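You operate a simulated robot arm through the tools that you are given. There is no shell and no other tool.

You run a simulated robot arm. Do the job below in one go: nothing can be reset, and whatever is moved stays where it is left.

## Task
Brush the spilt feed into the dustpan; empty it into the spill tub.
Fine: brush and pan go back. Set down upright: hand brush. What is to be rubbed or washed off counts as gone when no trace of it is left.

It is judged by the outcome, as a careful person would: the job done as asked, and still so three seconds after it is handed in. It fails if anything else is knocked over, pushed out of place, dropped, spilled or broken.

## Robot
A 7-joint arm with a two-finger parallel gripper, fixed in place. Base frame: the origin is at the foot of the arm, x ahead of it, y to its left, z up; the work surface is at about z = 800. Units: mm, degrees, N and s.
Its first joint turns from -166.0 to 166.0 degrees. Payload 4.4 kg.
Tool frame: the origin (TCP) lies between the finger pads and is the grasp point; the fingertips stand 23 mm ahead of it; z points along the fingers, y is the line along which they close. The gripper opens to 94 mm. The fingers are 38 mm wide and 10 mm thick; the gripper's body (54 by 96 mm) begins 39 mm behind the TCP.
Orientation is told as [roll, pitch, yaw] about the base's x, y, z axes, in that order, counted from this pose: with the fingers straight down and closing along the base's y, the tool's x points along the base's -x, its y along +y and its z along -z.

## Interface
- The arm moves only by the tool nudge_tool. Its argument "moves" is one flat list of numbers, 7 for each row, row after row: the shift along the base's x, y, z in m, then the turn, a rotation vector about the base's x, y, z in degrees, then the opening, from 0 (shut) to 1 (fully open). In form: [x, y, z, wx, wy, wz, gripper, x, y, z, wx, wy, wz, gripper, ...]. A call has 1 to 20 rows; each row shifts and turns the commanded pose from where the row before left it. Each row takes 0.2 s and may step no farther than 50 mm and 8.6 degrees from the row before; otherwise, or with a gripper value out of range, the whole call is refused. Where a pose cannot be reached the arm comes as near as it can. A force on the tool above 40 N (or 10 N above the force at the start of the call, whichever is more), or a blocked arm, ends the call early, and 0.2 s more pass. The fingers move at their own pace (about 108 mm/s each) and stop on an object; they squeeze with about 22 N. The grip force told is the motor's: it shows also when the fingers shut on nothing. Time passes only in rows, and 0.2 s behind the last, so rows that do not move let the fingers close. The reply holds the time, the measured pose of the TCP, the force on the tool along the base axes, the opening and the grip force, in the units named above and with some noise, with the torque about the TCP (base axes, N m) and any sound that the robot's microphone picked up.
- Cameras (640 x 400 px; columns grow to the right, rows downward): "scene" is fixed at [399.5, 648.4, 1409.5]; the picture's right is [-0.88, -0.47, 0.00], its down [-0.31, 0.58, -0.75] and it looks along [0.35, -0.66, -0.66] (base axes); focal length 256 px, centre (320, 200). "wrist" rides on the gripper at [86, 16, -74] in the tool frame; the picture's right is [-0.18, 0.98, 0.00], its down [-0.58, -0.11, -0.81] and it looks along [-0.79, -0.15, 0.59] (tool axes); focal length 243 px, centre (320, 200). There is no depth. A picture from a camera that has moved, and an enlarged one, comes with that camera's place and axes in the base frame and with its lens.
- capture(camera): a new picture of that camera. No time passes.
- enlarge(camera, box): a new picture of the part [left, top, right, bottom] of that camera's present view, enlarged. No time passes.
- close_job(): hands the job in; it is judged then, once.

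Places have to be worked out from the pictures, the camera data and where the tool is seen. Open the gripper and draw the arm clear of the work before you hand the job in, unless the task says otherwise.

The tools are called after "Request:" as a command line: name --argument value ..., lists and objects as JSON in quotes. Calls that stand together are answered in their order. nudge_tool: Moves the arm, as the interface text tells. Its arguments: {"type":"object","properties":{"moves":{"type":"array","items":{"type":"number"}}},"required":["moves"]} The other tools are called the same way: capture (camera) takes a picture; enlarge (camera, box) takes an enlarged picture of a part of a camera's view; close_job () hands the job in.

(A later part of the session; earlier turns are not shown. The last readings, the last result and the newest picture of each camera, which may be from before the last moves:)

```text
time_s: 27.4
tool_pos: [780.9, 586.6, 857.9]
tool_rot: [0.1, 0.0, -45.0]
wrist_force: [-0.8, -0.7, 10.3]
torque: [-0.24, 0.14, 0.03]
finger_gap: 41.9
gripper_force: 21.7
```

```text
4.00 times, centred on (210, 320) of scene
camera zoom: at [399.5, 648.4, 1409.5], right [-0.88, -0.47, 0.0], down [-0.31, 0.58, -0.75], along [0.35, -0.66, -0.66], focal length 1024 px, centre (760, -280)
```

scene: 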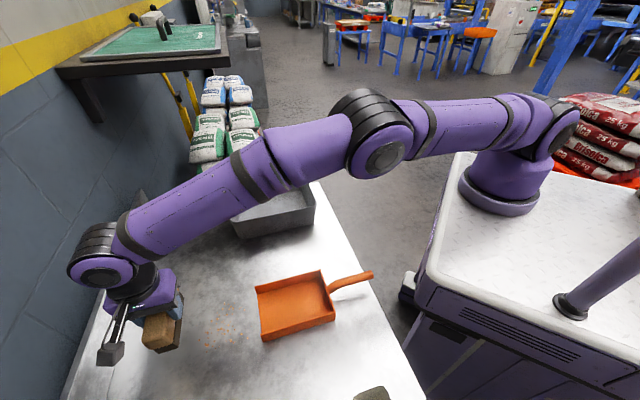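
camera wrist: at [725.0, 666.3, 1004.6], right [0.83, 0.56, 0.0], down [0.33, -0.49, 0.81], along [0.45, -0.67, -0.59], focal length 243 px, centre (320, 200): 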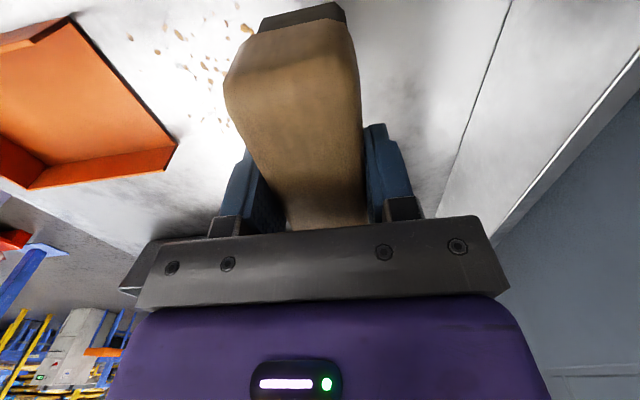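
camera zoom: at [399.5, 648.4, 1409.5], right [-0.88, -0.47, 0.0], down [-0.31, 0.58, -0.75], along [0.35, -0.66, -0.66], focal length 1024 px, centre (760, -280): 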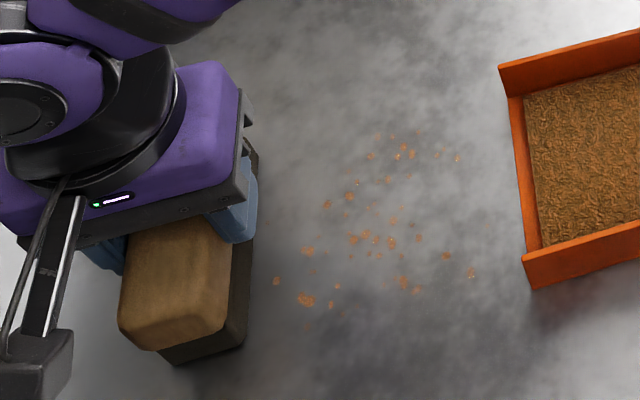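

Contact at ~11 N; crumbs are visibly fainter. Second slow stroke over the full length.

Request:
nudge_tool --moves '[-0.00513, -0.00477, 0, 0, 0, 0, 0, -0.00513, -0.00477, 0, 0, 0, 0, 0, -0.00513, -0.00477, 0, 0, 0, 0, 0, -0.00513, -0.00477, 0, 0, 0, 0, 0, -0.00513, -0.00477, 0, 0, 0, 0, 0, -0.00513, -0.00477, 0, 0, 0, 0, 0, -0.00513, -0.00477, 0, 0, 0, 0, 0, -0.00513, -0.00477, 0, 0, 0, 0, 0, -0.00513, -0.00477, 0, 0, 0, 0, 0, -0.00513, -0.00477, 0, 0, 0, 0, 0, -0.00513, -0.00477, 0, 0, 0, 0, 0, -0.00513, -0.00477, 0, 0, 0, 0, 0, -0.00513, -0.00477, 0, 0, 0, 0, 0, -0.00513, -0.00477, 0, 0, 0, 0, 0, -0.00513, -0.00477, 0, 0, 0, 0, 0, -0.00513, -0.00477, 0, 0, 0, 0, 0, -0.00513, -0.00477, 0, 0, 0, 0, 0, -0.00513, -0.00477, 0, 0, 0, 0, 0, -0.00513, -0.00477, 0, 0, 0, 0, 0, -0.00513, -0.00477, 0, 0, 0, 0, 0]'

Request:
enlarge --camera "scene" --box '[130, 270, 290, 370]'

Request:
enlarge --camera "wrist" --box '[60, 0, 640, 200]'

```text
time_s: 31.6
tool_pos: [679.3, 492.6, 858.1]
tool_rot: [0.1, 0.0, -45.0]
wrist_force: [3.5, 4.0, 13.8]
torque: [0.03, -0.01, -0.06]
finger_gap: 41.7
gripper_force: 22.3
```

```text
4.00 times, centred on (210, 320) of scene
camera zoom: at [399.5, 648.4, 1409.5], right [-0.88, -0.47, 0.0], down [-0.31, 0.58, -0.75], along [0.35, -0.66, -0.66], focal length 1024 px, centre (760, -280)
```

zoom: 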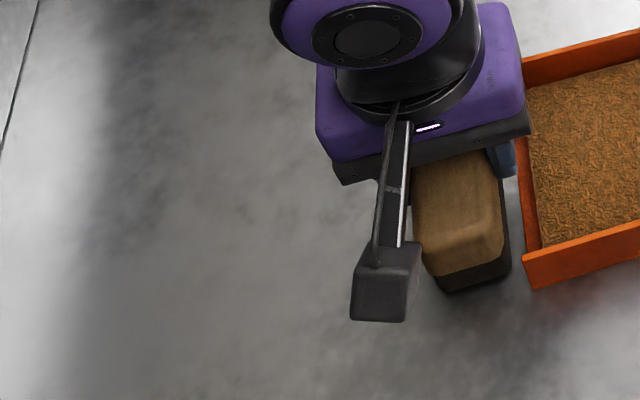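

```text
1.10 times, centred on (350, 100) of wrist
camera zoom: at [629.2, 565.0, 931.3], right [0.83, 0.56, 0.0], down [0.33, -0.49, 0.81], along [0.46, -0.67, -0.59], focal length 268 px, centre (287, 310)
```

zoom: 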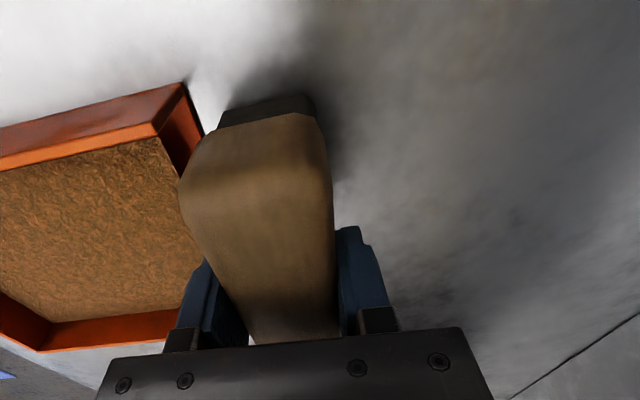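

The swept area looks clean now. Lifting the brush and moving it aside to inspect the whole area for traces.

Request:
nudge_tool --moves '[0.003, 0.003, 0.02, 0, 0, 0, 0, 0, 0, 0.04, 0, 0, 0, 0, 0, 0, 0.04, 0, 0, 0, 0, 0.02, 0.02, 0.03, 0, 0, 0, 0, 0.03, 0.03, 0.02, 0, 0, 0, 0, 0.03, 0.03, 0.02, 0, 0, 0, 0, 0, 0, 0, 0, 0, 0, 0]'

Request:
enlarge --camera "scene" --box '[150, 270, 310, 370]'

Request:
capture --camera "wrist"

Request:
enlarge --camera "wrist" --box '[60, 0, 320, 160]'

```text
time_s: 33.2
tool_pos: [763.2, 574.7, 1025.8]
tool_rot: [0.0, 0.1, -45.0]
wrist_force: [-0.4, -0.2, -1.6]
torque: [0.0, -0.02, -0.01]
finger_gap: 41.9
gripper_force: 21.8
```

```text
4.00 times, centred on (230, 320) of scene
camera zoom: at [399.5, 648.4, 1409.5], right [-0.88, -0.47, 0.0], down [-0.31, 0.58, -0.75], along [0.35, -0.66, -0.66], focal length 1024 px, centre (680, -280)
```

zoom: 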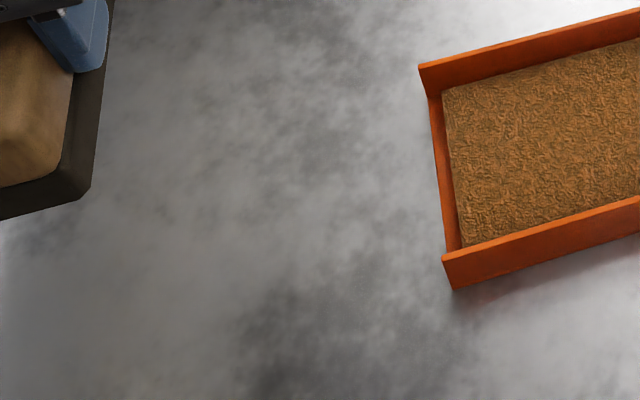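

```text
taken
camera wrist: at [713.0, 647.1, 1100.8], right [0.83, 0.56, 0.0], down [0.33, -0.49, 0.81], along [0.46, -0.67, -0.59], focal length 243 px, centre (320, 200)
```

wrist: 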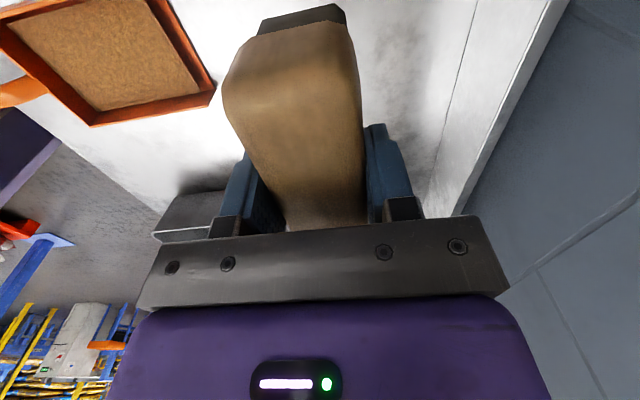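

```text
2.46 times, centred on (190, 80) of wrist
camera zoom: at [713.0, 647.1, 1100.8], right [0.83, 0.56, 0.0], down [0.33, -0.49, 0.81], along [0.46, -0.67, -0.59], focal length 597 px, centre (640, 495)
```

zoom: 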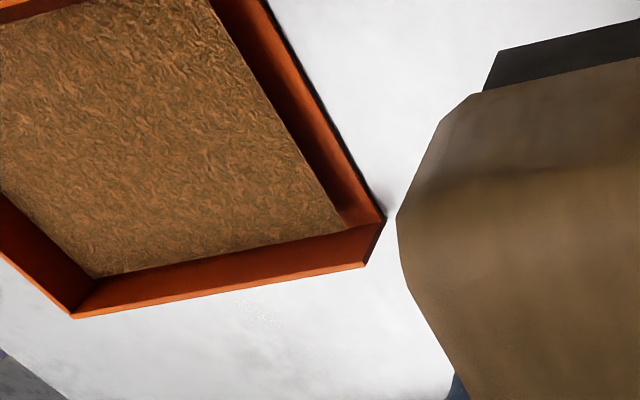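

No crumbs visible. Checking at higher magnification for faint traces.

Request:
enlarge --camera "scene" --box '[185, 290, 265, 340]'

Request:
enlarge --camera "scene" --box '[185, 330, 265, 380]'

Request:
capture --camera "scene"

```text
8.00 times, centred on (225, 315) of scene
camera zoom: at [399.5, 648.4, 1409.5], right [-0.88, -0.47, 0.0], down [-0.31, 0.58, -0.75], along [0.35, -0.66, -0.66], focal length 2047 px, centre (1080, -720)
```

zoom: 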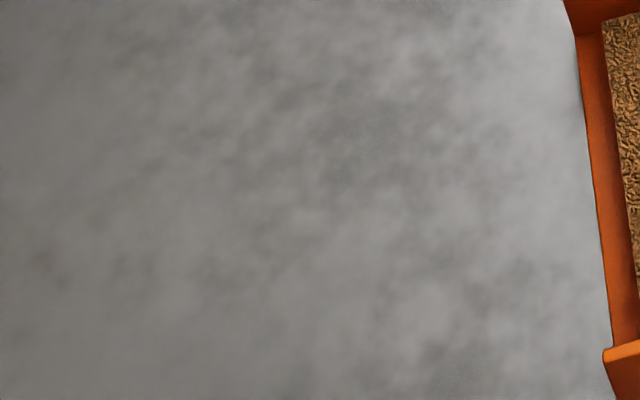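

```text
8.00 times, centred on (225, 355) of scene
camera zoom: at [399.5, 648.4, 1409.5], right [-0.88, -0.47, 0.0], down [-0.31, 0.58, -0.75], along [0.35, -0.66, -0.66], focal length 2047 px, centre (1080, -1040)
```

zoom: 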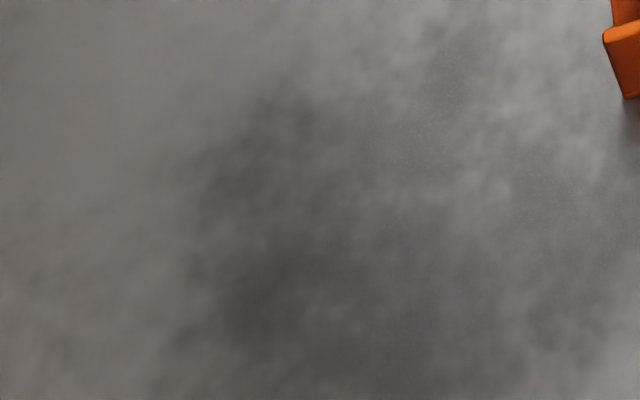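

```text
taken
```

scene: 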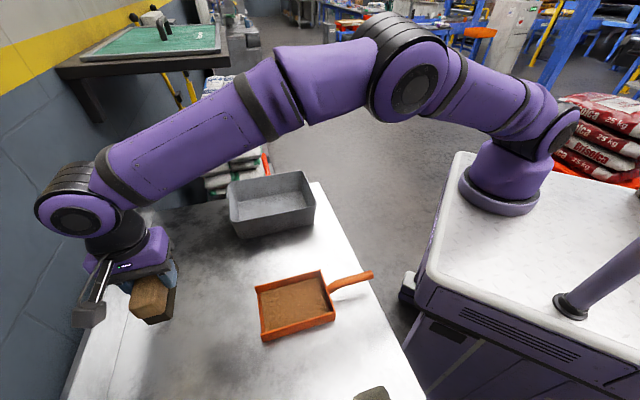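

The bench is clean even at 8× zoom, and the pan holds the feed. Now returning the brush: moving back over its home spot while yawing +90° to its original orientation.

Request:
nudge_tool --moves '[-0.0296, -0.011, 0, 0, 0, 8.18, 0, -0.0296, -0.011, 0, 0, 0, 8.18, 0, -0.0296, -0.011, 0, 0, 0, 8.18, 0, -0.0296, -0.011, 0, 0, 0, 8.18, 0, -0.0296, -0.011, 0, 0, 0, 8.18, 0, -0.0296, -0.011, 0, 0, 0, 8.18, 0, -0.0296, -0.011, 0, 0, 0, 8.18, 0, -0.0296, -0.011, 0, 0, 0, 8.18, 0, -0.0296, -0.011, 0, 0, 0, 8.18, 0, -0.0296, -0.011, 0, 0, 0, 8.18, 0, -0.0295, -0.011, 0, 0, 0, 8.2, 0, 0, 0, -0.03, 0, 0, 0, 0, 0, 0, -0.04, 0, 0, 0, 0, 0, 0, 0, 0, 0, 0, 0]'

Request:
capture --camera "scene"

Request:
capture --camera "wrist"

```text
time_s: 36.2
tool_pos: [433.8, 452.5, 958.3]
tool_rot: [0.0, 0.0, 44.9]
wrist_force: [0.2, 0.3, -1.3]
torque: [-0.02, 0.01, -0.01]
finger_gap: 41.6
gripper_force: 21.9
```

```text
taken
```

scene: 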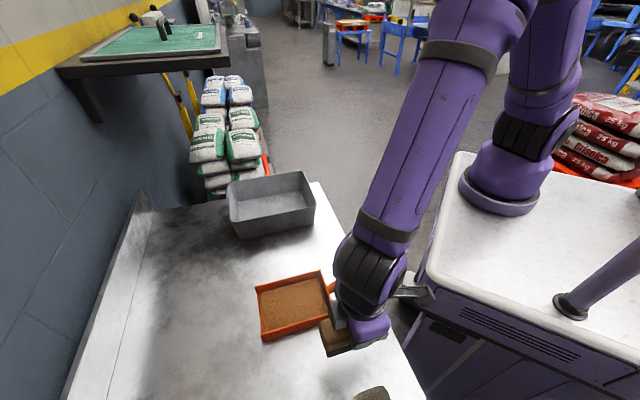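

```text
taken
camera wrist: at [362.1, 403.5, 1033.3], right [-0.57, 0.82, 0.0], down [0.49, 0.33, 0.81], along [0.67, 0.46, -0.59], focal length 243 px, centre (320, 200)
```

wrist: 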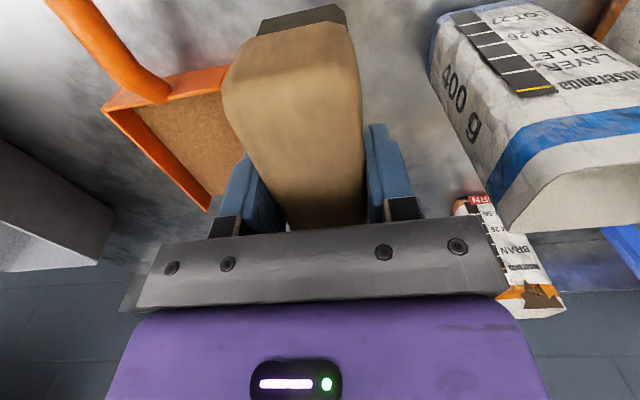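

Over home at z≈957 with the original orientation. Lowering to just above bench contact.

Request:
nudge_tool --moves '[0, 0, -0.03, 0, 0, 0, 0, 0, 0, -0.03, 0, 0, 0, 0, 0, 0, -0.028, 0, 0, 0, 0, 0, 0, -0.009, 0, 0, 0, 0, 0, 0, -0.0015, 0, 0, 0, 0, 0, 0, 0, 0, 0, 0, 0]'

Request:
enlarge --camera "scene" --box '[280, 280, 424, 400]'

```text
time_s: 37.6
tool_pos: [434.0, 455.4, 859.4]
tool_rot: [0.1, 0.0, 45.0]
wrist_force: [-0.1, -0.6, -2.2]
torque: [0.04, 0.02, 0.02]
finger_gap: 41.9
gripper_force: 21.6
```

```text
3.33 times, centred on (352, 340) of scene
camera zoom: at [399.5, 648.4, 1409.5], right [-0.88, -0.47, 0.0], down [-0.31, 0.58, -0.75], along [0.35, -0.66, -0.66], focal length 853 px, centre (213, -267)
```

zoom: 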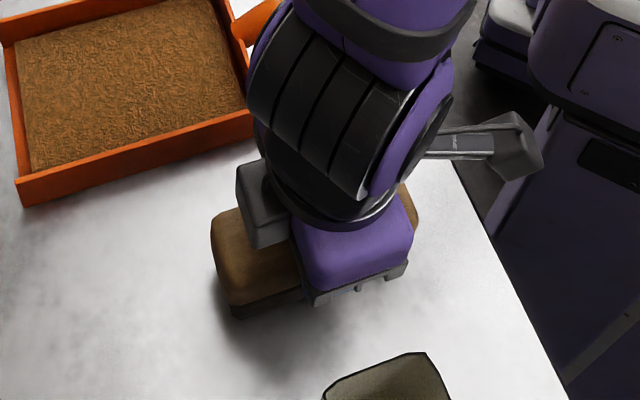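

Almost down (no contact yet). Lowering another millimetre, then releasing and rising once the fingers are open.

Request:
nudge_tool --moves '[0, 0, -0.001, 0, 0, 0, 0, 0, 0, -0.0008, 0, 0, 0, 0, 0, 0, 0, 0, 0, 0, 0]'

```text
time_s: 38.4
tool_pos: [435.0, 455.1, 856.5]
tool_rot: [0.0, -0.1, 45.0]
wrist_force: [-0.4, 0.5, -0.8]
torque: [0.0, 0.0, 0.0]
finger_gap: 41.7
gripper_force: 22.5
```

Request:
nudge_tool --moves '[0, 0, -0.0008, 0, 0, 0, 0, 0, 0, 0, 0, 0, 0, 0]'

```text
time_s: 39.0
tool_pos: [434.9, 454.9, 856.2]
tool_rot: [0.0, -0.1, 45.1]
wrist_force: [-0.7, 0.3, 17.5]
torque: [-0.3, 0.23, -0.02]
finger_gap: 42.0
gripper_force: 21.9
```

Firm contact. Easing off half a millimetre, opening, and rising straight up.

Request:
nudge_tool --moves '[0, 0, 0.0006, 0, 0, 0, 0, 0, 0, 0, 0, 0, 0, 0.55, 0, 0, 0, 0, 0, 0, 0.8, 0, 0, 0, 0, 0, 0, 0.8, 0, 0, 0.03, 0, 0, 0, 0.8, 0, 0, 0.04, 0, 0, 0, 0.9, 0, 0, 0.04, 0, 0, 0, 1, 0, 0, 0.03, 0, 0, 0, 1]'

Request:
capture --camera "wrist"

Request:
enlarge --camera "scene" --box '[280, 280, 424, 400]'

```text
time_s: 40.8
tool_pos: [433.9, 455.4, 995.7]
tool_rot: [0.0, 0.0, 45.0]
wrist_force: [0.2, 0.7, 0.2]
torque: [0.02, -0.01, 0.02]
finger_gap: 93.8
gripper_force: 0.0
```

```text
taken
camera wrist: at [361.7, 405.5, 1070.7], right [-0.56, 0.83, 0.0], down [0.49, 0.33, 0.81], along [0.67, 0.45, -0.59], focal length 243 px, centre (320, 200)
```

wrist: 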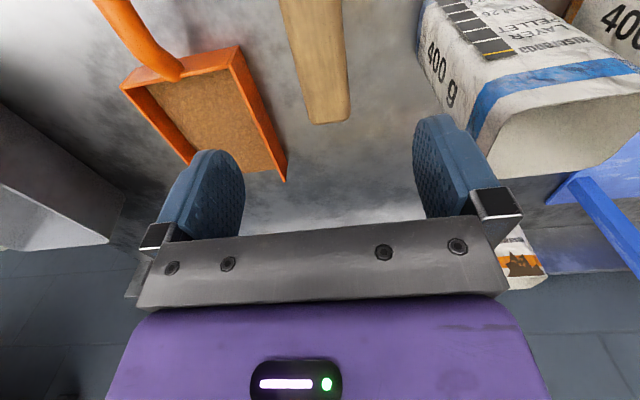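

```text
3.33 times, centred on (352, 340) of scene
camera zoom: at [399.5, 648.4, 1409.5], right [-0.88, -0.47, 0.0], down [-0.31, 0.58, -0.75], along [0.35, -0.66, -0.66], focal length 853 px, centre (213, -267)
```

zoom: 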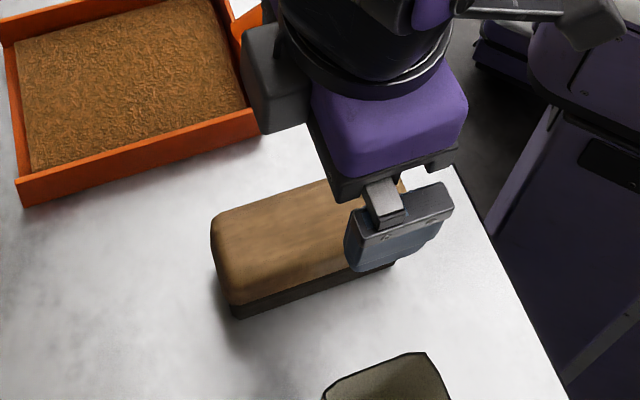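

The brush stands upright at its home. Before picking up the loaded pan, I'll test with the empty gripper, high above the tub, whether the arm can make the pouring tilt (fingers turning back towards the base).

Request:
nudge_tool --moves '[0.0233, -0.0314, 0.01, 0, 0, 0, 1, 0.0233, -0.0314, 0.01, 0, 0, 0, 1, 0.0233, -0.0314, 0.01, 0, 0, 0, 1, 0.0233, -0.0314, 0.01, 0, 0, 0, 1, 0.0233, -0.0314, 0.01, 0, 0, 0, 1, 0.0233, -0.0314, 0.01, 0, 0, 0, 1, 0.0233, -0.0314, 0.01, 0, 0, 0, 1, 0.0233, -0.0314, 0.01, 0, 0, 0, 1, 0.0233, -0.0314, 0.01, 0, 0, 0, 1, 0.0233, -0.0314, 0.01, 0, 0, 0, 1, 0.0233, -0.0314, 0.01, 0, 0, 0, 1, 0.0233, -0.0314, 0.01, 0, 0, 0, 1]'

Request:
capture --camera "scene"

Request:
capture --camera "wrist"

```text
time_s: 43.4
tool_pos: [713.9, 75.6, 1112.5]
tool_rot: [0.0, 0.0, 45.0]
wrist_force: [-0.8, 1.0, 0.8]
torque: [-0.03, -0.02, -0.02]
finger_gap: 93.9
gripper_force: 0.1
```

```text
taken
```

scene: 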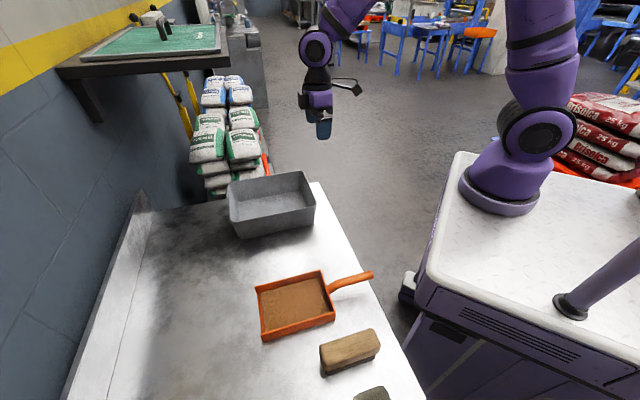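

```text
taken
camera wrist: at [641.7, 25.2, 1187.7], right [-0.57, 0.82, 0.0], down [0.49, 0.33, 0.81], along [0.66, 0.46, -0.59], focal length 243 px, centre (320, 200)
```

wrist: 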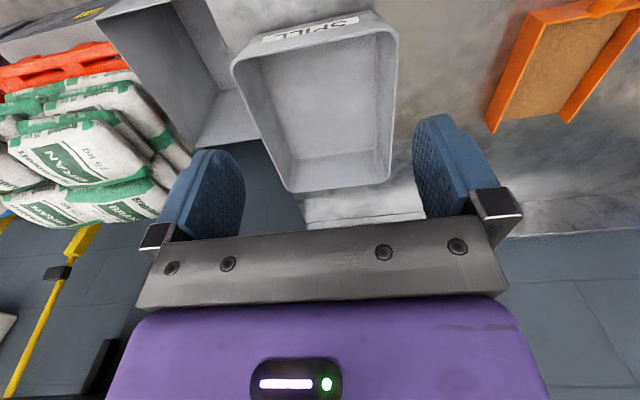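

The spill tub is right ahead. There's another grey bin beyond the bench end; zooming in to be sure which tub is the labelled spill tub.

Request:
enlarge --camera "wrist" --box '[0, 0, 420, 220]'

```text
1.52 times, centred on (210, 110) of wrist
camera zoom: at [641.7, 25.2, 1187.7], right [-0.57, 0.82, 0.0], down [0.49, 0.33, 0.81], along [0.66, 0.46, -0.59], focal length 370 px, centre (488, 337)
```

zoom: 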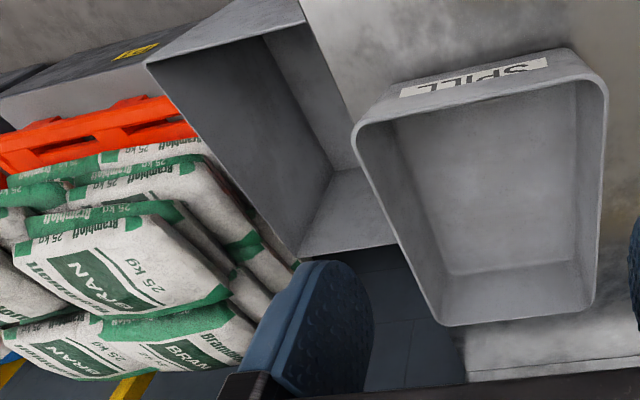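

The near tub is the one labelled "SPILL": rim about n 594–845, s −577…−372, z≈878. Testing the pour tilt in the air with the empty gripper, first 30°.

Request:
nudge_tool --moves '[0, 0, 0, -5.3, 5.3, 0, 1, 0, 0, 0, -5.3, 5.3, 0, 1, 0, 0, 0, -5.3, 5.3, 0, 1, 0, 0, 0, -5.3, 5.3, 0, 1]'

Request:
capture --camera "scene"

```text
time_s: 44.4
tool_pos: [714.3, 75.9, 1115.4]
tool_rot: [0.1, 30.0, 44.9]
wrist_force: [0.4, -0.3, 1.4]
torque: [0.05, 0.0, 0.03]
finger_gap: 94.0
gripper_force: 0.2
```

```text
taken
```

scene: 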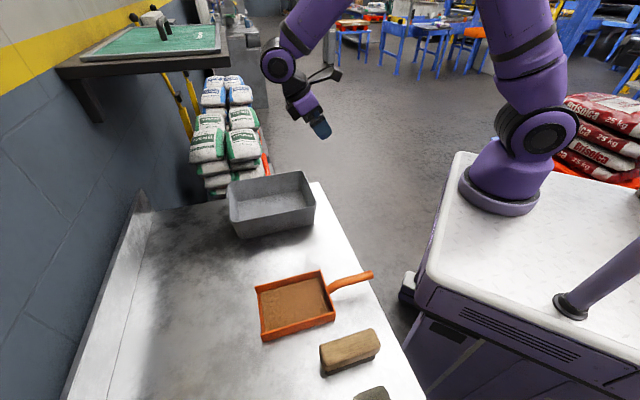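

30° is reached exactly. Continuing to 60°.

Request:
nudge_tool --moves '[0, 0, 0, -5.3, 5.3, 0, 1, 0, 0, 0, -5.3, 5.3, 0, 1, 0, 0, 0, -5.3, 5.3, 0, 1, 0, 0, 0, -5.3, 5.3, 0, 1]'

Request:
capture --camera "scene"

Request:
capture --camera "wrist"

```text
time_s: 45.4
tool_pos: [713.0, 76.1, 1115.4]
tool_rot: [-0.1, 60.0, 45.0]
wrist_force: [1.3, -0.2, 0.0]
torque: [0.03, -0.07, 0.02]
finger_gap: 93.9
gripper_force: 0.0
```

```text
taken
```

scene: 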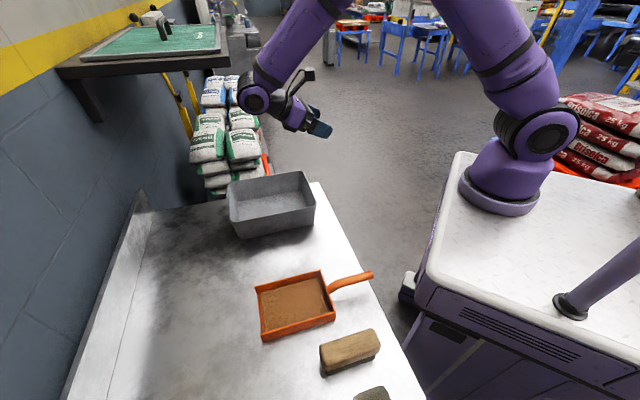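

```text
taken
camera wrist: at [717.4, 103.0, 1229.0], right [-0.63, 0.76, -0.16], down [0.78, 0.62, -0.1], along [0.02, -0.19, -0.98], focal length 243 px, centre (320, 200)
```

wrist: 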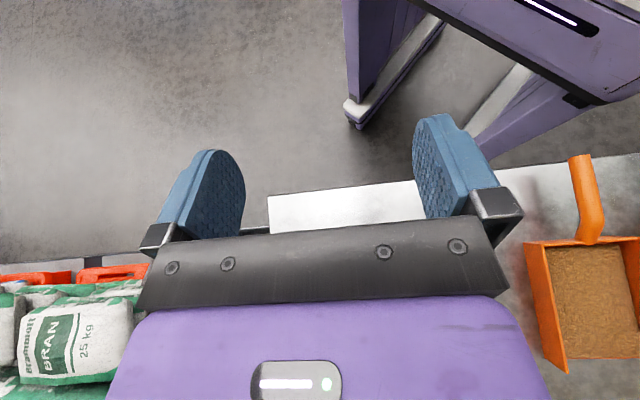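

60° works with plenty of margin. Testing 15° more so I know how steep I can pour.

Request:
nudge_tool --moves '[0, 0, 0, -5.3, 5.3, 0, 1, 0, 0, 0, -5.3, 5.3, 0, 1, 0, 0, 0, 0, 0, 0, 1]'

Request:
enlarge --camera "scene" --box '[40, 0, 360, 200]'

```text
time_s: 46.2
tool_pos: [712.9, 75.8, 1114.8]
tool_rot: [0.0, 75.1, 45.0]
wrist_force: [-0.8, -0.3, 0.5]
torque: [0.0, 0.01, 0.0]
finger_gap: 94.1
gripper_force: 0.1
```

```text
2.00 times, centred on (200, 100) of scene
camera zoom: at [399.5, 648.4, 1409.5], right [-0.88, -0.47, 0.0], down [-0.31, 0.58, -0.75], along [0.35, -0.66, -0.66], focal length 512 px, centre (560, 400)
```

zoom: 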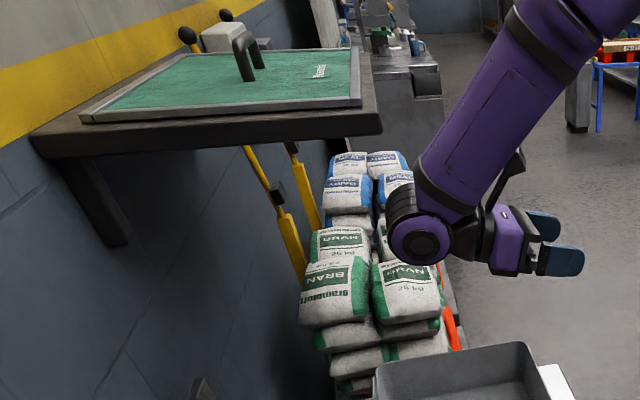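

75° is reachable too, and the wrist stays clear of the shelf. Untilting while going back above the pan's handle.

Request:
nudge_tool --moves '[-0.02093, 0.02443, -0.005, 5.3, -5.3, 0, 1, -0.02093, 0.02443, -0.005, 5.3, -5.3, 0, 1, -0.02093, 0.02443, -0.005, 5.3, -5.3, 0, 1, -0.02093, 0.02443, -0.005, 5.3, -5.3, 0, 1, -0.02093, 0.02443, -0.01, 5.3, -5.3, 0, 1, -0.02093, 0.02443, -0.02, 5.3, -5.3, 0, 1, -0.02093, 0.02443, -0.02, 5.3, -5.3, 0, 1, -0.02093, 0.02443, -0.02, 5.3, -5.3, 0, 1, -0.02093, 0.02443, -0.02, 5.3, -5.3, 0, 1, -0.02093, 0.02443, -0.02, 5.3, -5.3, 0, 1, 0, 0, -0.03, 0, 0, 0, 1, 0, 0, 0, 0, 0, 0, 1]'

Request:
capture --camera "wrist"

Request:
enlarge --camera "scene" --box '[240, 220, 400, 340]'

```text
time_s: 48.8
tool_pos: [504.0, 319.6, 955.1]
tool_rot: [0.0, -0.1, 45.0]
wrist_force: [-1.3, -0.8, -0.6]
torque: [0.04, -0.01, 0.0]
finger_gap: 93.6
gripper_force: 0.0
```

```text
taken
camera wrist: at [431.5, 270.1, 1029.1], right [-0.56, 0.83, 0.0], down [0.49, 0.33, 0.81], along [0.67, 0.46, -0.59], focal length 243 px, centre (320, 200)
```

wrist: 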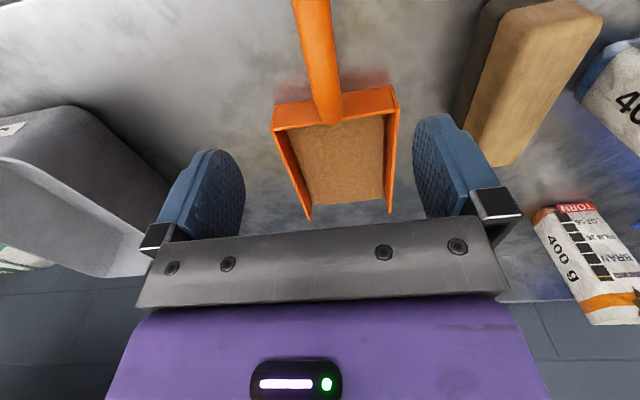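

```text
3.33 times, centred on (320, 280) of scene
camera zoom: at [399.5, 648.4, 1409.5], right [-0.88, -0.47, 0.0], down [-0.31, 0.58, -0.75], along [0.35, -0.66, -0.66], focal length 853 px, centre (320, -67)
```

zoom: 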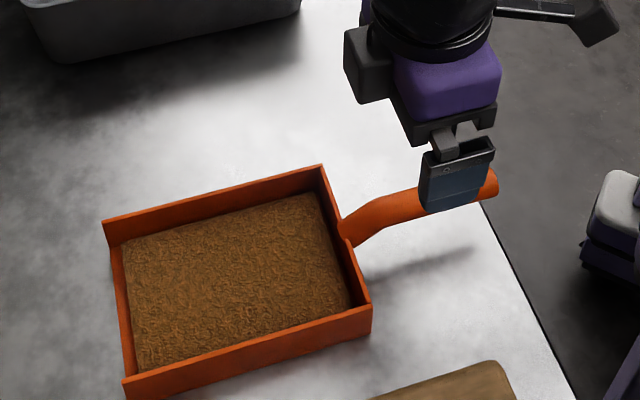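

The pan is exactly where I left it and the handle is centred under the gripper. Descending and gripping at the same spot as before.

Request:
nudge_tool --moves '[0, 0, -0.03, 0, 0, 0, 1, 0, 0, -0.03, 0, 0, 0, 1, 0, 0, -0.03, 0, 0, 0, 1, 0, 0, -0.015, 0, 0, 0, 1, 0, 0, -0.006, 0, 0, 0, 1, 0, 0, 0, 0, 0, 0, 0.5, 0, 0, 0, 0, 0, 0, 0.2, 0, 0, 0, 0, 0, 0, 0, 0, 0, 0, 0, 0, 0, 0, 0, 0, 0, 0, 0, 0, 0]'

Request:
capture --camera "wrist"

Request:
enlarge --camera "scene" --box '[240, 220, 400, 340]'

```text
time_s: 51.0
tool_pos: [504.1, 320.4, 844.1]
tool_rot: [0.0, 0.0, 45.0]
wrist_force: [0.1, 0.5, 0.4]
torque: [-0.03, 0.03, 0.03]
finger_gap: 21.4
gripper_force: 22.2
```

```text
taken
camera wrist: at [432.7, 271.1, 919.2], right [-0.56, 0.83, 0.0], down [0.49, 0.33, 0.81], along [0.67, 0.46, -0.59], focal length 243 px, centre (320, 200)
```

wrist: 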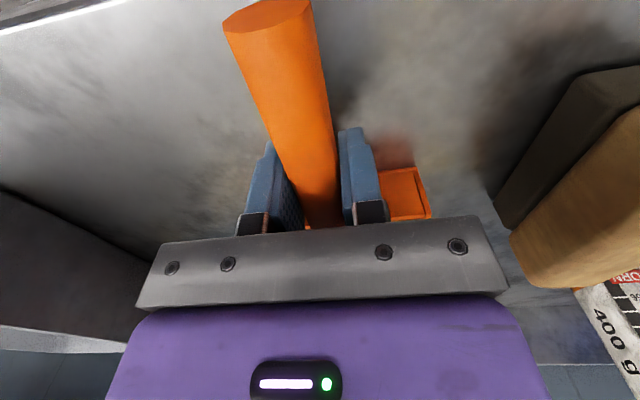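

```text
3.33 times, centred on (320, 280) of scene
camera zoom: at [399.5, 648.4, 1409.5], right [-0.88, -0.47, 0.0], down [-0.31, 0.58, -0.75], along [0.35, -0.66, -0.66], focal length 853 px, centre (320, -67)
```

zoom: 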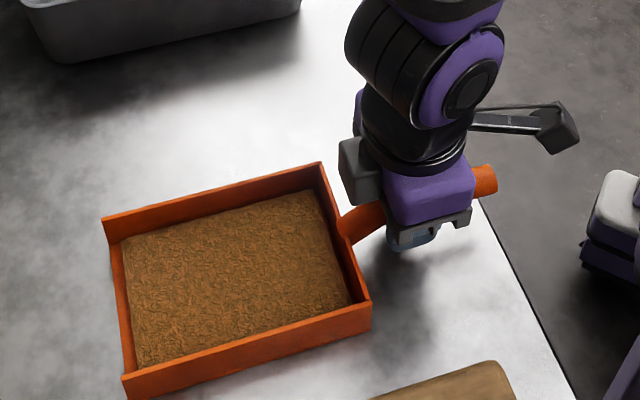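

Gripped again at the handle. Lifting gently with the mouth tipped up a few degrees so nothing slides out.

Request:
nudge_tool --moves '[0, 0, 0.008, 0, 0, 0, 0, 0, 0, 0.015, 2.1, -2.1, 0, 0, 0, 0, 0.02, 2.1, -2.1, 0, 0, 0, 0, 0.02, 0, 0, 0, 0, 0, 0, 0, 0, 0, 0, 0]'

Request:
enlarge --camera "scene" --box '[200, 200, 400, 340]'

```text
time_s: 52.2
tool_pos: [504.7, 321.0, 910.2]
tool_rot: [0.0, -5.9, 45.1]
wrist_force: [-1.2, -0.4, -1.7]
torque: [-0.1, 0.12, 0.01]
finger_gap: 21.3
gripper_force: 22.4
```

```text
2.86 times, centred on (300, 270) of scene
camera zoom: at [399.5, 648.4, 1409.5], right [-0.88, -0.47, 0.0], down [-0.31, 0.58, -0.75], along [0.35, -0.66, -0.66], focal length 731 px, centre (377, 0)
```

zoom: 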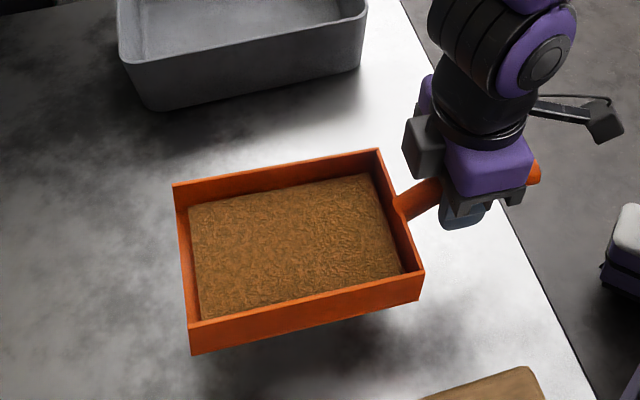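

The pan lifts cleanly with the feed settled. Raising it and carrying it over above the spill tub, still mouth-up.

Request:
nudge_tool --moves '[0, 0, 0.03, 0, 0, 0, 0, 0, 0, 0.035, 0, 0, 0, 0, 0, 0, 0.035, 0, 0, 0, 0, 0.021, -0.018, 0.008, 0, 0, 0, 0, 0.021, -0.018, 0.008, 0, 0, 0, 0, 0.021, -0.018, 0.008, 0, 0, 0, 0, 0.021, -0.018, 0.008, 0, 0, 0, 0, 0.021, -0.018, 0.008, 0, 0, 0, 0, 0.021, -0.018, 0.008, 0, 0, 0, 0, 0.021, -0.018, 0.008, 0, 0, 0, 0, 0.021, -0.018, 0.008, 0, 0, 0, 0, 0.021, -0.018, 0.008, 0, 0, 0, 0, 0.021, -0.018, 0.008, 0, 0, 0, 0, 0.021, -0.018, 0.008, 0, 0, 0, 0, 0.021, -0.018, 0.008, 0, 0, 0, 0, 0, 0, 0, 0, 0, 0, 0]'

Request:
capture --camera "scene"

Request:
capture --camera "wrist"

```text
time_s: 55.6
tool_pos: [757.2, 104.7, 1103.7]
tool_rot: [-0.1, -5.9, 45.0]
wrist_force: [0.3, -0.2, -2.2]
torque: [-0.14, 0.1, -0.02]
finger_gap: 21.5
gripper_force: 21.5
```

```text
taken
```

scene: 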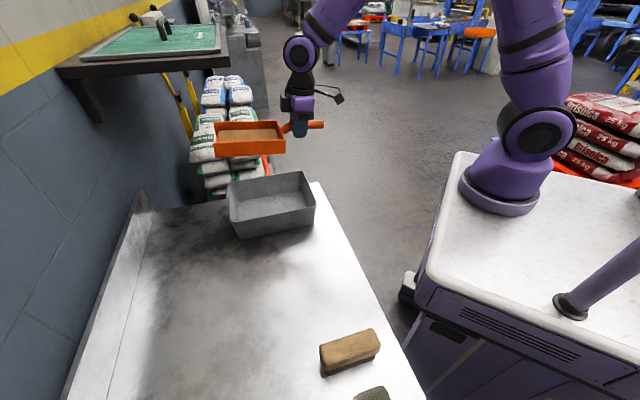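

```text
taken
camera wrist: at [678.7, 50.8, 1169.3], right [-0.57, 0.82, 0.02], down [0.43, 0.27, 0.86], along [0.71, 0.5, -0.51], focal length 243 px, centre (320, 200)
```

wrist: 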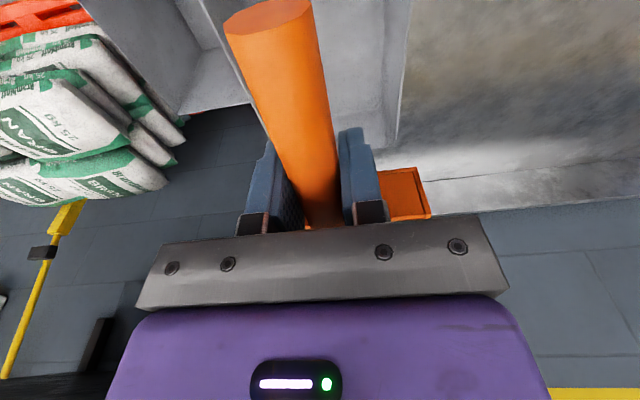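

The pan is over the tub, 60 mm clear of the shelf. I'll shift it back 14 mm and lower 29 mm so the mouth stays within the tub's rim throughout the pour, then start tilting.

Request:
nudge_tool --moves '[-0.005, -0.005, -0.015, 0, 0, 0, 0, -0.005, -0.005, -0.014, 0, 0, 0, 0, 0, 0, 0, -4.2, 4.2, 0, 0, 0, 0, 0, -5.2, 5.2, 0, 0, 0, 0, 0, -5.2, 5.2, 0, 0]'

Request:
enlarge --camera "scene" --box '[180, 40, 370, 240]'

```text
time_s: 56.8
tool_pos: [746.0, 94.0, 1076.1]
tool_rot: [-0.1, 14.8, 45.0]
wrist_force: [-0.2, 0.5, -1.7]
torque: [-0.08, 0.05, 0.01]
finger_gap: 21.5
gripper_force: 22.1
```

```text
2.00 times, centred on (275, 140) of scene
camera zoom: at [399.5, 648.4, 1409.5], right [-0.88, -0.47, 0.0], down [-0.31, 0.58, -0.75], along [0.35, -0.66, -0.66], focal length 512 px, centre (410, 320)
```

zoom: 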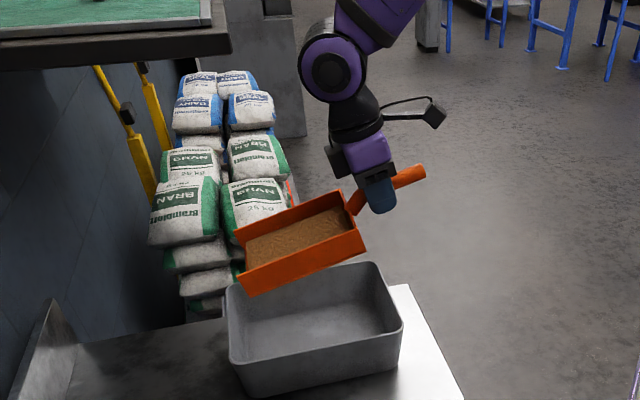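

At 15° the feed still sits in the pan and the mouth is inside the rim lines. Continuing to tilt to about 60°.

Request:
nudge_tool --moves '[0, 0, 0, -5.3, 5.3, 0, 0, 0, 0, 0, -5.3, 5.3, 0, 0, 0, 0, 0, -5.3, 5.3, 0, 0]'

Request:
enlarge --camera "scene" --box '[180, 40, 370, 240]'

```text
time_s: 57.6
tool_pos: [746.4, 95.2, 1075.8]
tool_rot: [0.0, 37.3, 45.0]
wrist_force: [-1.3, -0.1, -1.7]
torque: [-0.03, 0.06, 0.03]
finger_gap: 21.1
gripper_force: 21.7
```

```text
2.00 times, centred on (275, 140) of scene
camera zoom: at [399.5, 648.4, 1409.5], right [-0.88, -0.47, 0.0], down [-0.31, 0.58, -0.75], along [0.35, -0.66, -0.66], focal length 512 px, centre (410, 320)
```

zoom: 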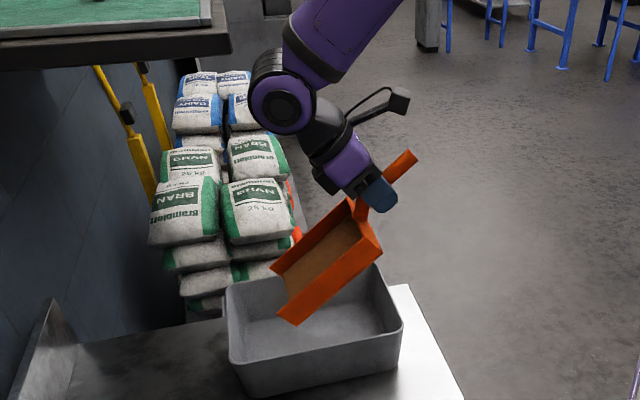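

The mouth is now well inside the tub outline; the feed still looks to be in the pan at 37°. Tilting on to 60°.

Request:
nudge_tool --moves '[0, 0, 0, -5.3, 5.3, 0, 0, 0, 0, 0, -5.3, 5.3, 0, 0, 0.0035, 0.0035, 0, -5.3, 5.3, 0, 0, 0, 0, 0, 0, 0, 0, 0]'

Request:
enlarge --camera "scene" --box '[180, 40, 370, 240]'

```text
time_s: 58.6
tool_pos: [750.8, 98.3, 1075.4]
tool_rot: [0.0, 59.8, 45.0]
wrist_force: [-0.5, -0.3, -1.6]
torque: [0.01, 0.01, -0.03]
finger_gap: 21.3
gripper_force: 21.8
```

```text
2.00 times, centred on (275, 140) of scene
camera zoom: at [399.5, 648.4, 1409.5], right [-0.88, -0.47, 0.0], down [-0.31, 0.58, -0.75], along [0.35, -0.66, -0.66], focal length 512 px, centre (410, 320)
```

zoom: 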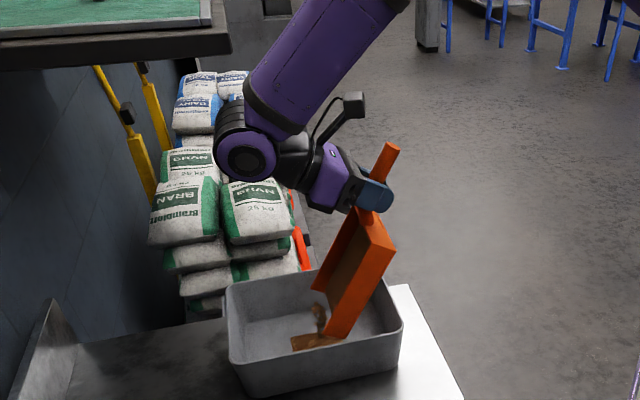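

It's pouring into the tub. Holding, then tipping a little further to let it run out.

Request:
nudge_tool --moves '[0, 0, 0, 0, 0, 0, 0, 0, 0, 0, 0, 0, 0, 0, 0.003, 0.003, 0.003, -4.2, 4.2, 0, 0, 0.003, 0.003, 0.003, -4.2, 4.2, 0, 0, 0, 0, 0, 0, 0, 0, 0, 0, 0, 0, 0, 0, 0, 0, 0, 0, 0, 0, 0, 0, 0]'

Request:
enlarge --camera "scene" --box '[180, 40, 370, 240]'

Request:
capture --camera "wrist"

```text
time_s: 60.2
tool_pos: [757.7, 103.6, 1080.9]
tool_rot: [0.0, 71.6, 45.0]
wrist_force: [-0.6, -1.1, -2.1]
torque: [-0.02, 0.04, 0.04]
finger_gap: 21.2
gripper_force: 21.7
```

```text
2.00 times, centred on (275, 140) of scene
camera zoom: at [399.5, 648.4, 1409.5], right [-0.88, -0.47, 0.0], down [-0.31, 0.58, -0.75], along [0.35, -0.66, -0.66], focal length 512 px, centre (410, 320)
```

zoom: 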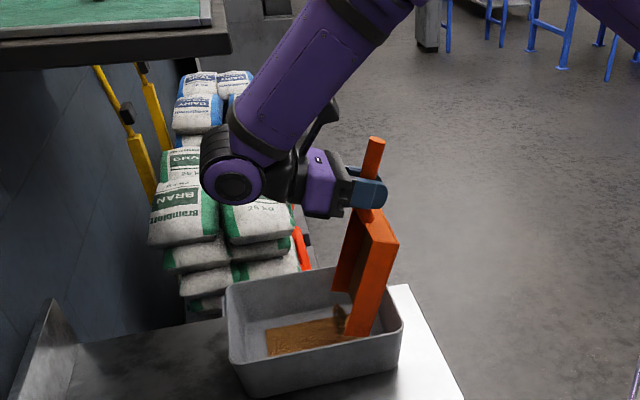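

```text
taken
camera wrist: at [775.9, 146.6, 1187.3], right [-0.65, 0.74, -0.17], down [0.75, 0.59, -0.3], along [-0.11, -0.32, -0.94], focal length 243 px, centre (320, 200)
```

wrist: 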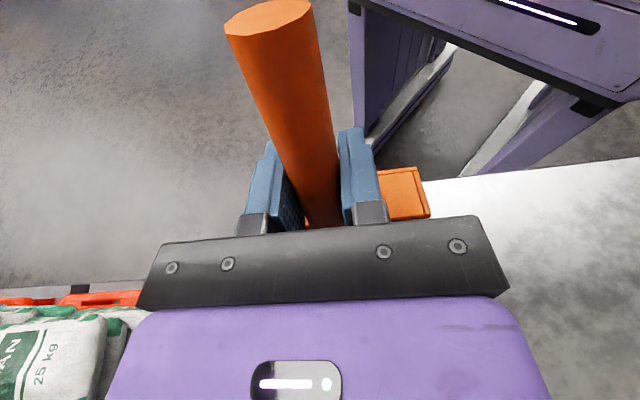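

The heap is growing inside the tub. Waiting a bit longer and checking whether any feed remains in the pan.

Request:
nudge_tool --moves '[0, 0, 0, 0, 0, 0, 0, 0, 0, 0, 0, 0, 0, 0, 0, 0, 0, 0, 0, 0, 0, 0, 0, 0, 0, 0, 0, 0, 0, 0, 0, 0, 0, 0, 0, 0, 0, 0, 0, 0, 0, 0]'

Request:
enlarge --camera "scene" --box '[230, 120, 330, 250]'

```text
time_s: 61.6
tool_pos: [756.4, 105.1, 1080.6]
tool_rot: [0.0, 71.6, 45.0]
wrist_force: [-0.6, 0.3, -1.5]
torque: [-0.04, 0.02, 0.03]
finger_gap: 21.5
gripper_force: 21.6
```

```text
3.08 times, centred on (280, 185) of scene
camera zoom: at [399.5, 648.4, 1409.5], right [-0.88, -0.47, 0.0], down [-0.31, 0.58, -0.75], along [0.35, -0.66, -0.66], focal length 787 px, centre (443, 246)
```

zoom: 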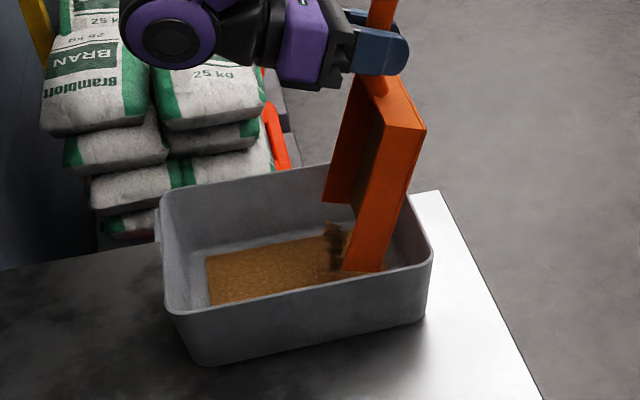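

It is still pouring steadily. Waiting a few seconds more.

Request:
nudge_tool --moves '[0, 0, 0, 0, 0, 0, 0, 0, 0, 0, 0, 0, 0, 0, 0, 0, 0, 0, 0, 0, 0, 0, 0, 0, 0, 0, 0, 0, 0, 0, 0, 0, 0, 0, 0, 0, 0, 0, 0, 0, 0, 0, 0, 0, 0, 0, 0, 0, 0, 0, 0, 0, 0, 0, 0, 0, 0, 0, 0, 0, 0, 0, 0, 0, 0, 0, 0, 0, 0, 0, 0, 0, 0, 0, 0, 0, 0, 0, 0, 0, 0, 0, 0, 0, 0, 0, 0, 0, 0, 0, 0, 0, 0, 0, 0, 0, 0, 0]'

Request:
enlarge --camera "scene" --box '[230, 120, 330, 250]'

```text
time_s: 64.6
tool_pos: [757.0, 104.8, 1081.0]
tool_rot: [0.1, 71.6, 45.0]
wrist_force: [0.2, -0.1, -1.6]
torque: [-0.03, 0.02, -0.02]
finger_gap: 21.5
gripper_force: 21.6
```

```text
3.08 times, centred on (280, 185) of scene
camera zoom: at [399.5, 648.4, 1409.5], right [-0.88, -0.47, 0.0], down [-0.31, 0.58, -0.75], along [0.35, -0.66, -0.66], focal length 787 px, centre (443, 246)
```

zoom: 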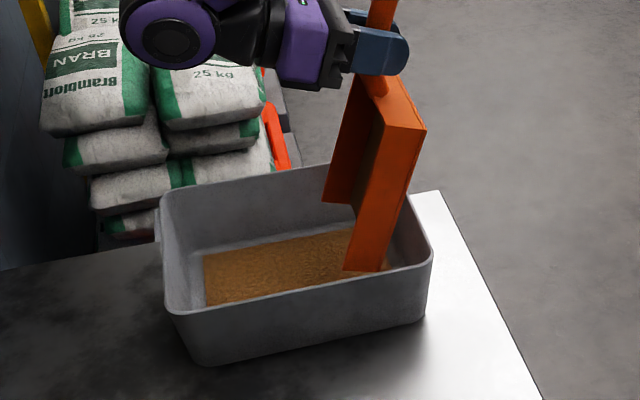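

The stream has stopped. Zooming into the pan's inside to see if anything is left.

Request:
enlarge --camera "scene" --box '[275, 140, 325, 215]'

```text
5.33 times, centred on (300, 178) of scene
camera zoom: at [399.5, 648.4, 1409.5], right [-0.88, -0.47, 0.0], down [-0.31, 0.58, -0.75], along [0.35, -0.66, -0.66], focal length 1365 px, centre (427, 320)
```

zoom: 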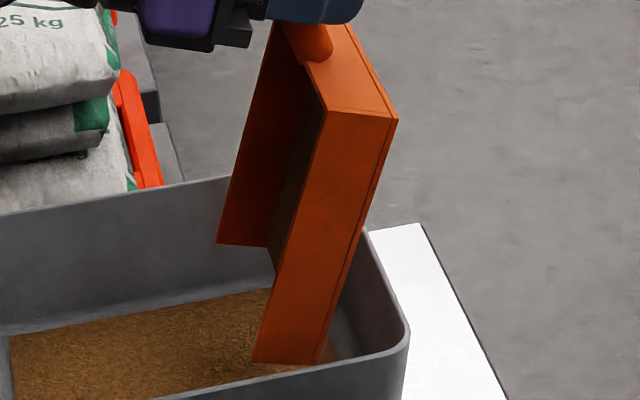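

A thin layer still shows on the pan's floor. I'll shift outward a bit (to keep the mouth clear of the tub's inner wall) and tip steeper, to about 84°.

Request:
nudge_tool --moves '[0.009, 0.009, 0.004, 0, 0, 0, 0, 0.009, 0.009, 0.004, -2.1, 2.1, 0, 0, 0.009, 0.009, 0.004, -2.1, 2.1, 0, 0, 0.007, 0.007, 0.002, -2.1, 2.1, 0, 0, 0, 0, 0, -2.1, 2.1, 0, 0, 0, 0, 0, 0, 0, 0, 0, 0, 0, 0, 0, 0, 0, 0]'

Request:
enlarge --camera "scene" --box '[230, 120, 330, 250]'

Request:
capture --camera "scene"

```text
time_s: 66.2
tool_pos: [779.8, 127.2, 1091.5]
tool_rot: [-0.3, 76.0, 45.0]
wrist_force: [-0.6, 0.3, -2.1]
torque: [0.01, 0.0, 0.01]
finger_gap: 21.3
gripper_force: 22.2
out of reach, approached as far as the arm can: row 3, 4, 5
```

```text
3.08 times, centred on (280, 185) of scene
camera zoom: at [399.5, 648.4, 1409.5], right [-0.88, -0.47, 0.0], down [-0.31, 0.58, -0.75], along [0.35, -0.66, -0.66], focal length 787 px, centre (443, 246)
```

zoom: 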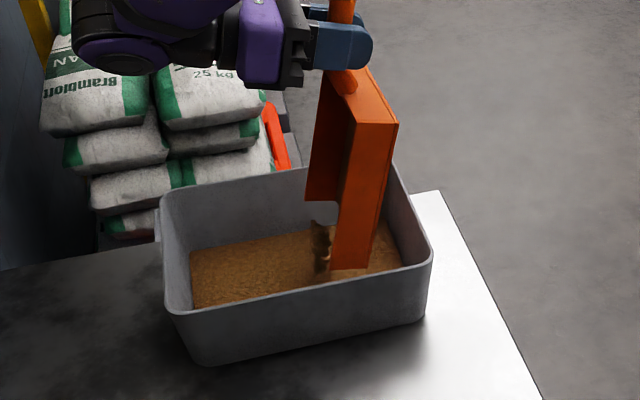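

```text
taken
```

scene: 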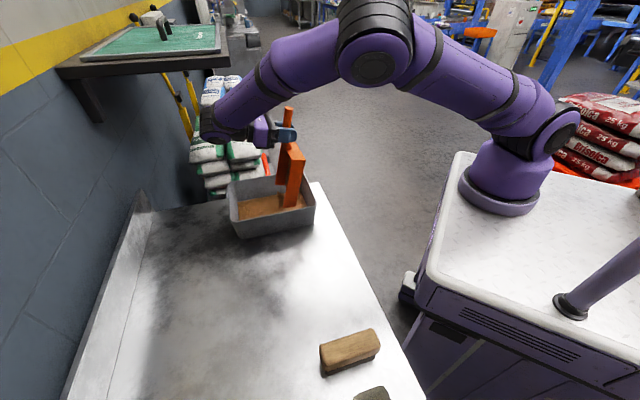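

The arm stopped at 76° (reach limit), but the steeper tilt started the stream again. Waiting to see how much still comes out.

Request:
nudge_tool --moves '[0, 0, 0, 0, 0, 0, 0, 0, 0, 0, 0, 0, 0, 0, 0, 0, 0, 0, 0, 0, 0, 0, 0, 0, 0, 0, 0, 0, 0, 0, 0, 0, 0, 0, 0, 0, 0, 0, 0, 0, 0, 0, 0, 0, 0, 0, 0, 0, 0, 0, 0, 0, 0, 0, 0, 0]'

Request:
enlarge --camera "scene" --box '[255, 130, 325, 220]'

```text
time_s: 68.0
tool_pos: [778.6, 126.8, 1091.4]
tool_rot: [-0.2, 75.9, 44.7]
wrist_force: [0.5, -0.5, -2.1]
torque: [0.03, -0.01, 0.01]
finger_gap: 21.2
gripper_force: 22.0
```

```text
4.44 times, centred on (290, 175) of scene
camera zoom: at [399.5, 648.4, 1409.5], right [-0.88, -0.47, 0.0], down [-0.31, 0.58, -0.75], along [0.35, -0.66, -0.66], focal length 1137 px, centre (453, 311)
```

zoom: 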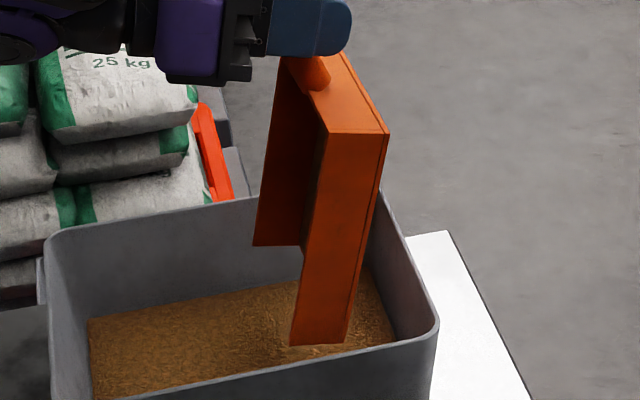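

The stream stopped again with a thin layer left, so full emptying needs the pan to hang vertical or past it. With this yaw that's out of reach, but turning the pan's tilt direction sideways (wrist on the +s side) would bring the wrist nearer. First I raise it slightly and ease the tilt to see where the commanded pose stands.

Request:
nudge_tool --moves '[0, 0, 0.012, 2.1, -2.1, 0, 0, 0, 0, 0.012, 2.1, -2.1, 0, 0, 0, 0, 0, 0, 0, 0, 0]'

Request:
enlarge --camera "scene" --box '[180, 80, 340, 250]'

```text
time_s: 68.8
tool_pos: [779.5, 126.1, 1115.6]
tool_rot: [0.0, 70.0, 45.0]
wrist_force: [0.7, 0.1, -1.2]
torque: [0.04, 0.05, 0.0]
finger_gap: 21.2
gripper_force: 21.7
```

```text
2.35 times, centred on (260, 165) of scene
camera zoom: at [399.5, 648.4, 1409.5], right [-0.88, -0.47, 0.0], down [-0.31, 0.58, -0.75], along [0.35, -0.66, -0.66], focal length 602 px, centre (461, 282)
```

zoom: 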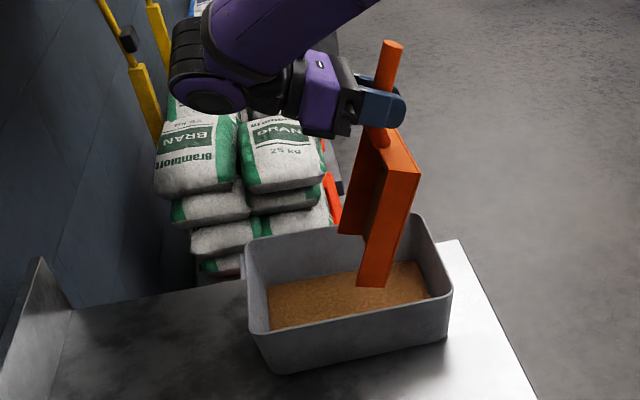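

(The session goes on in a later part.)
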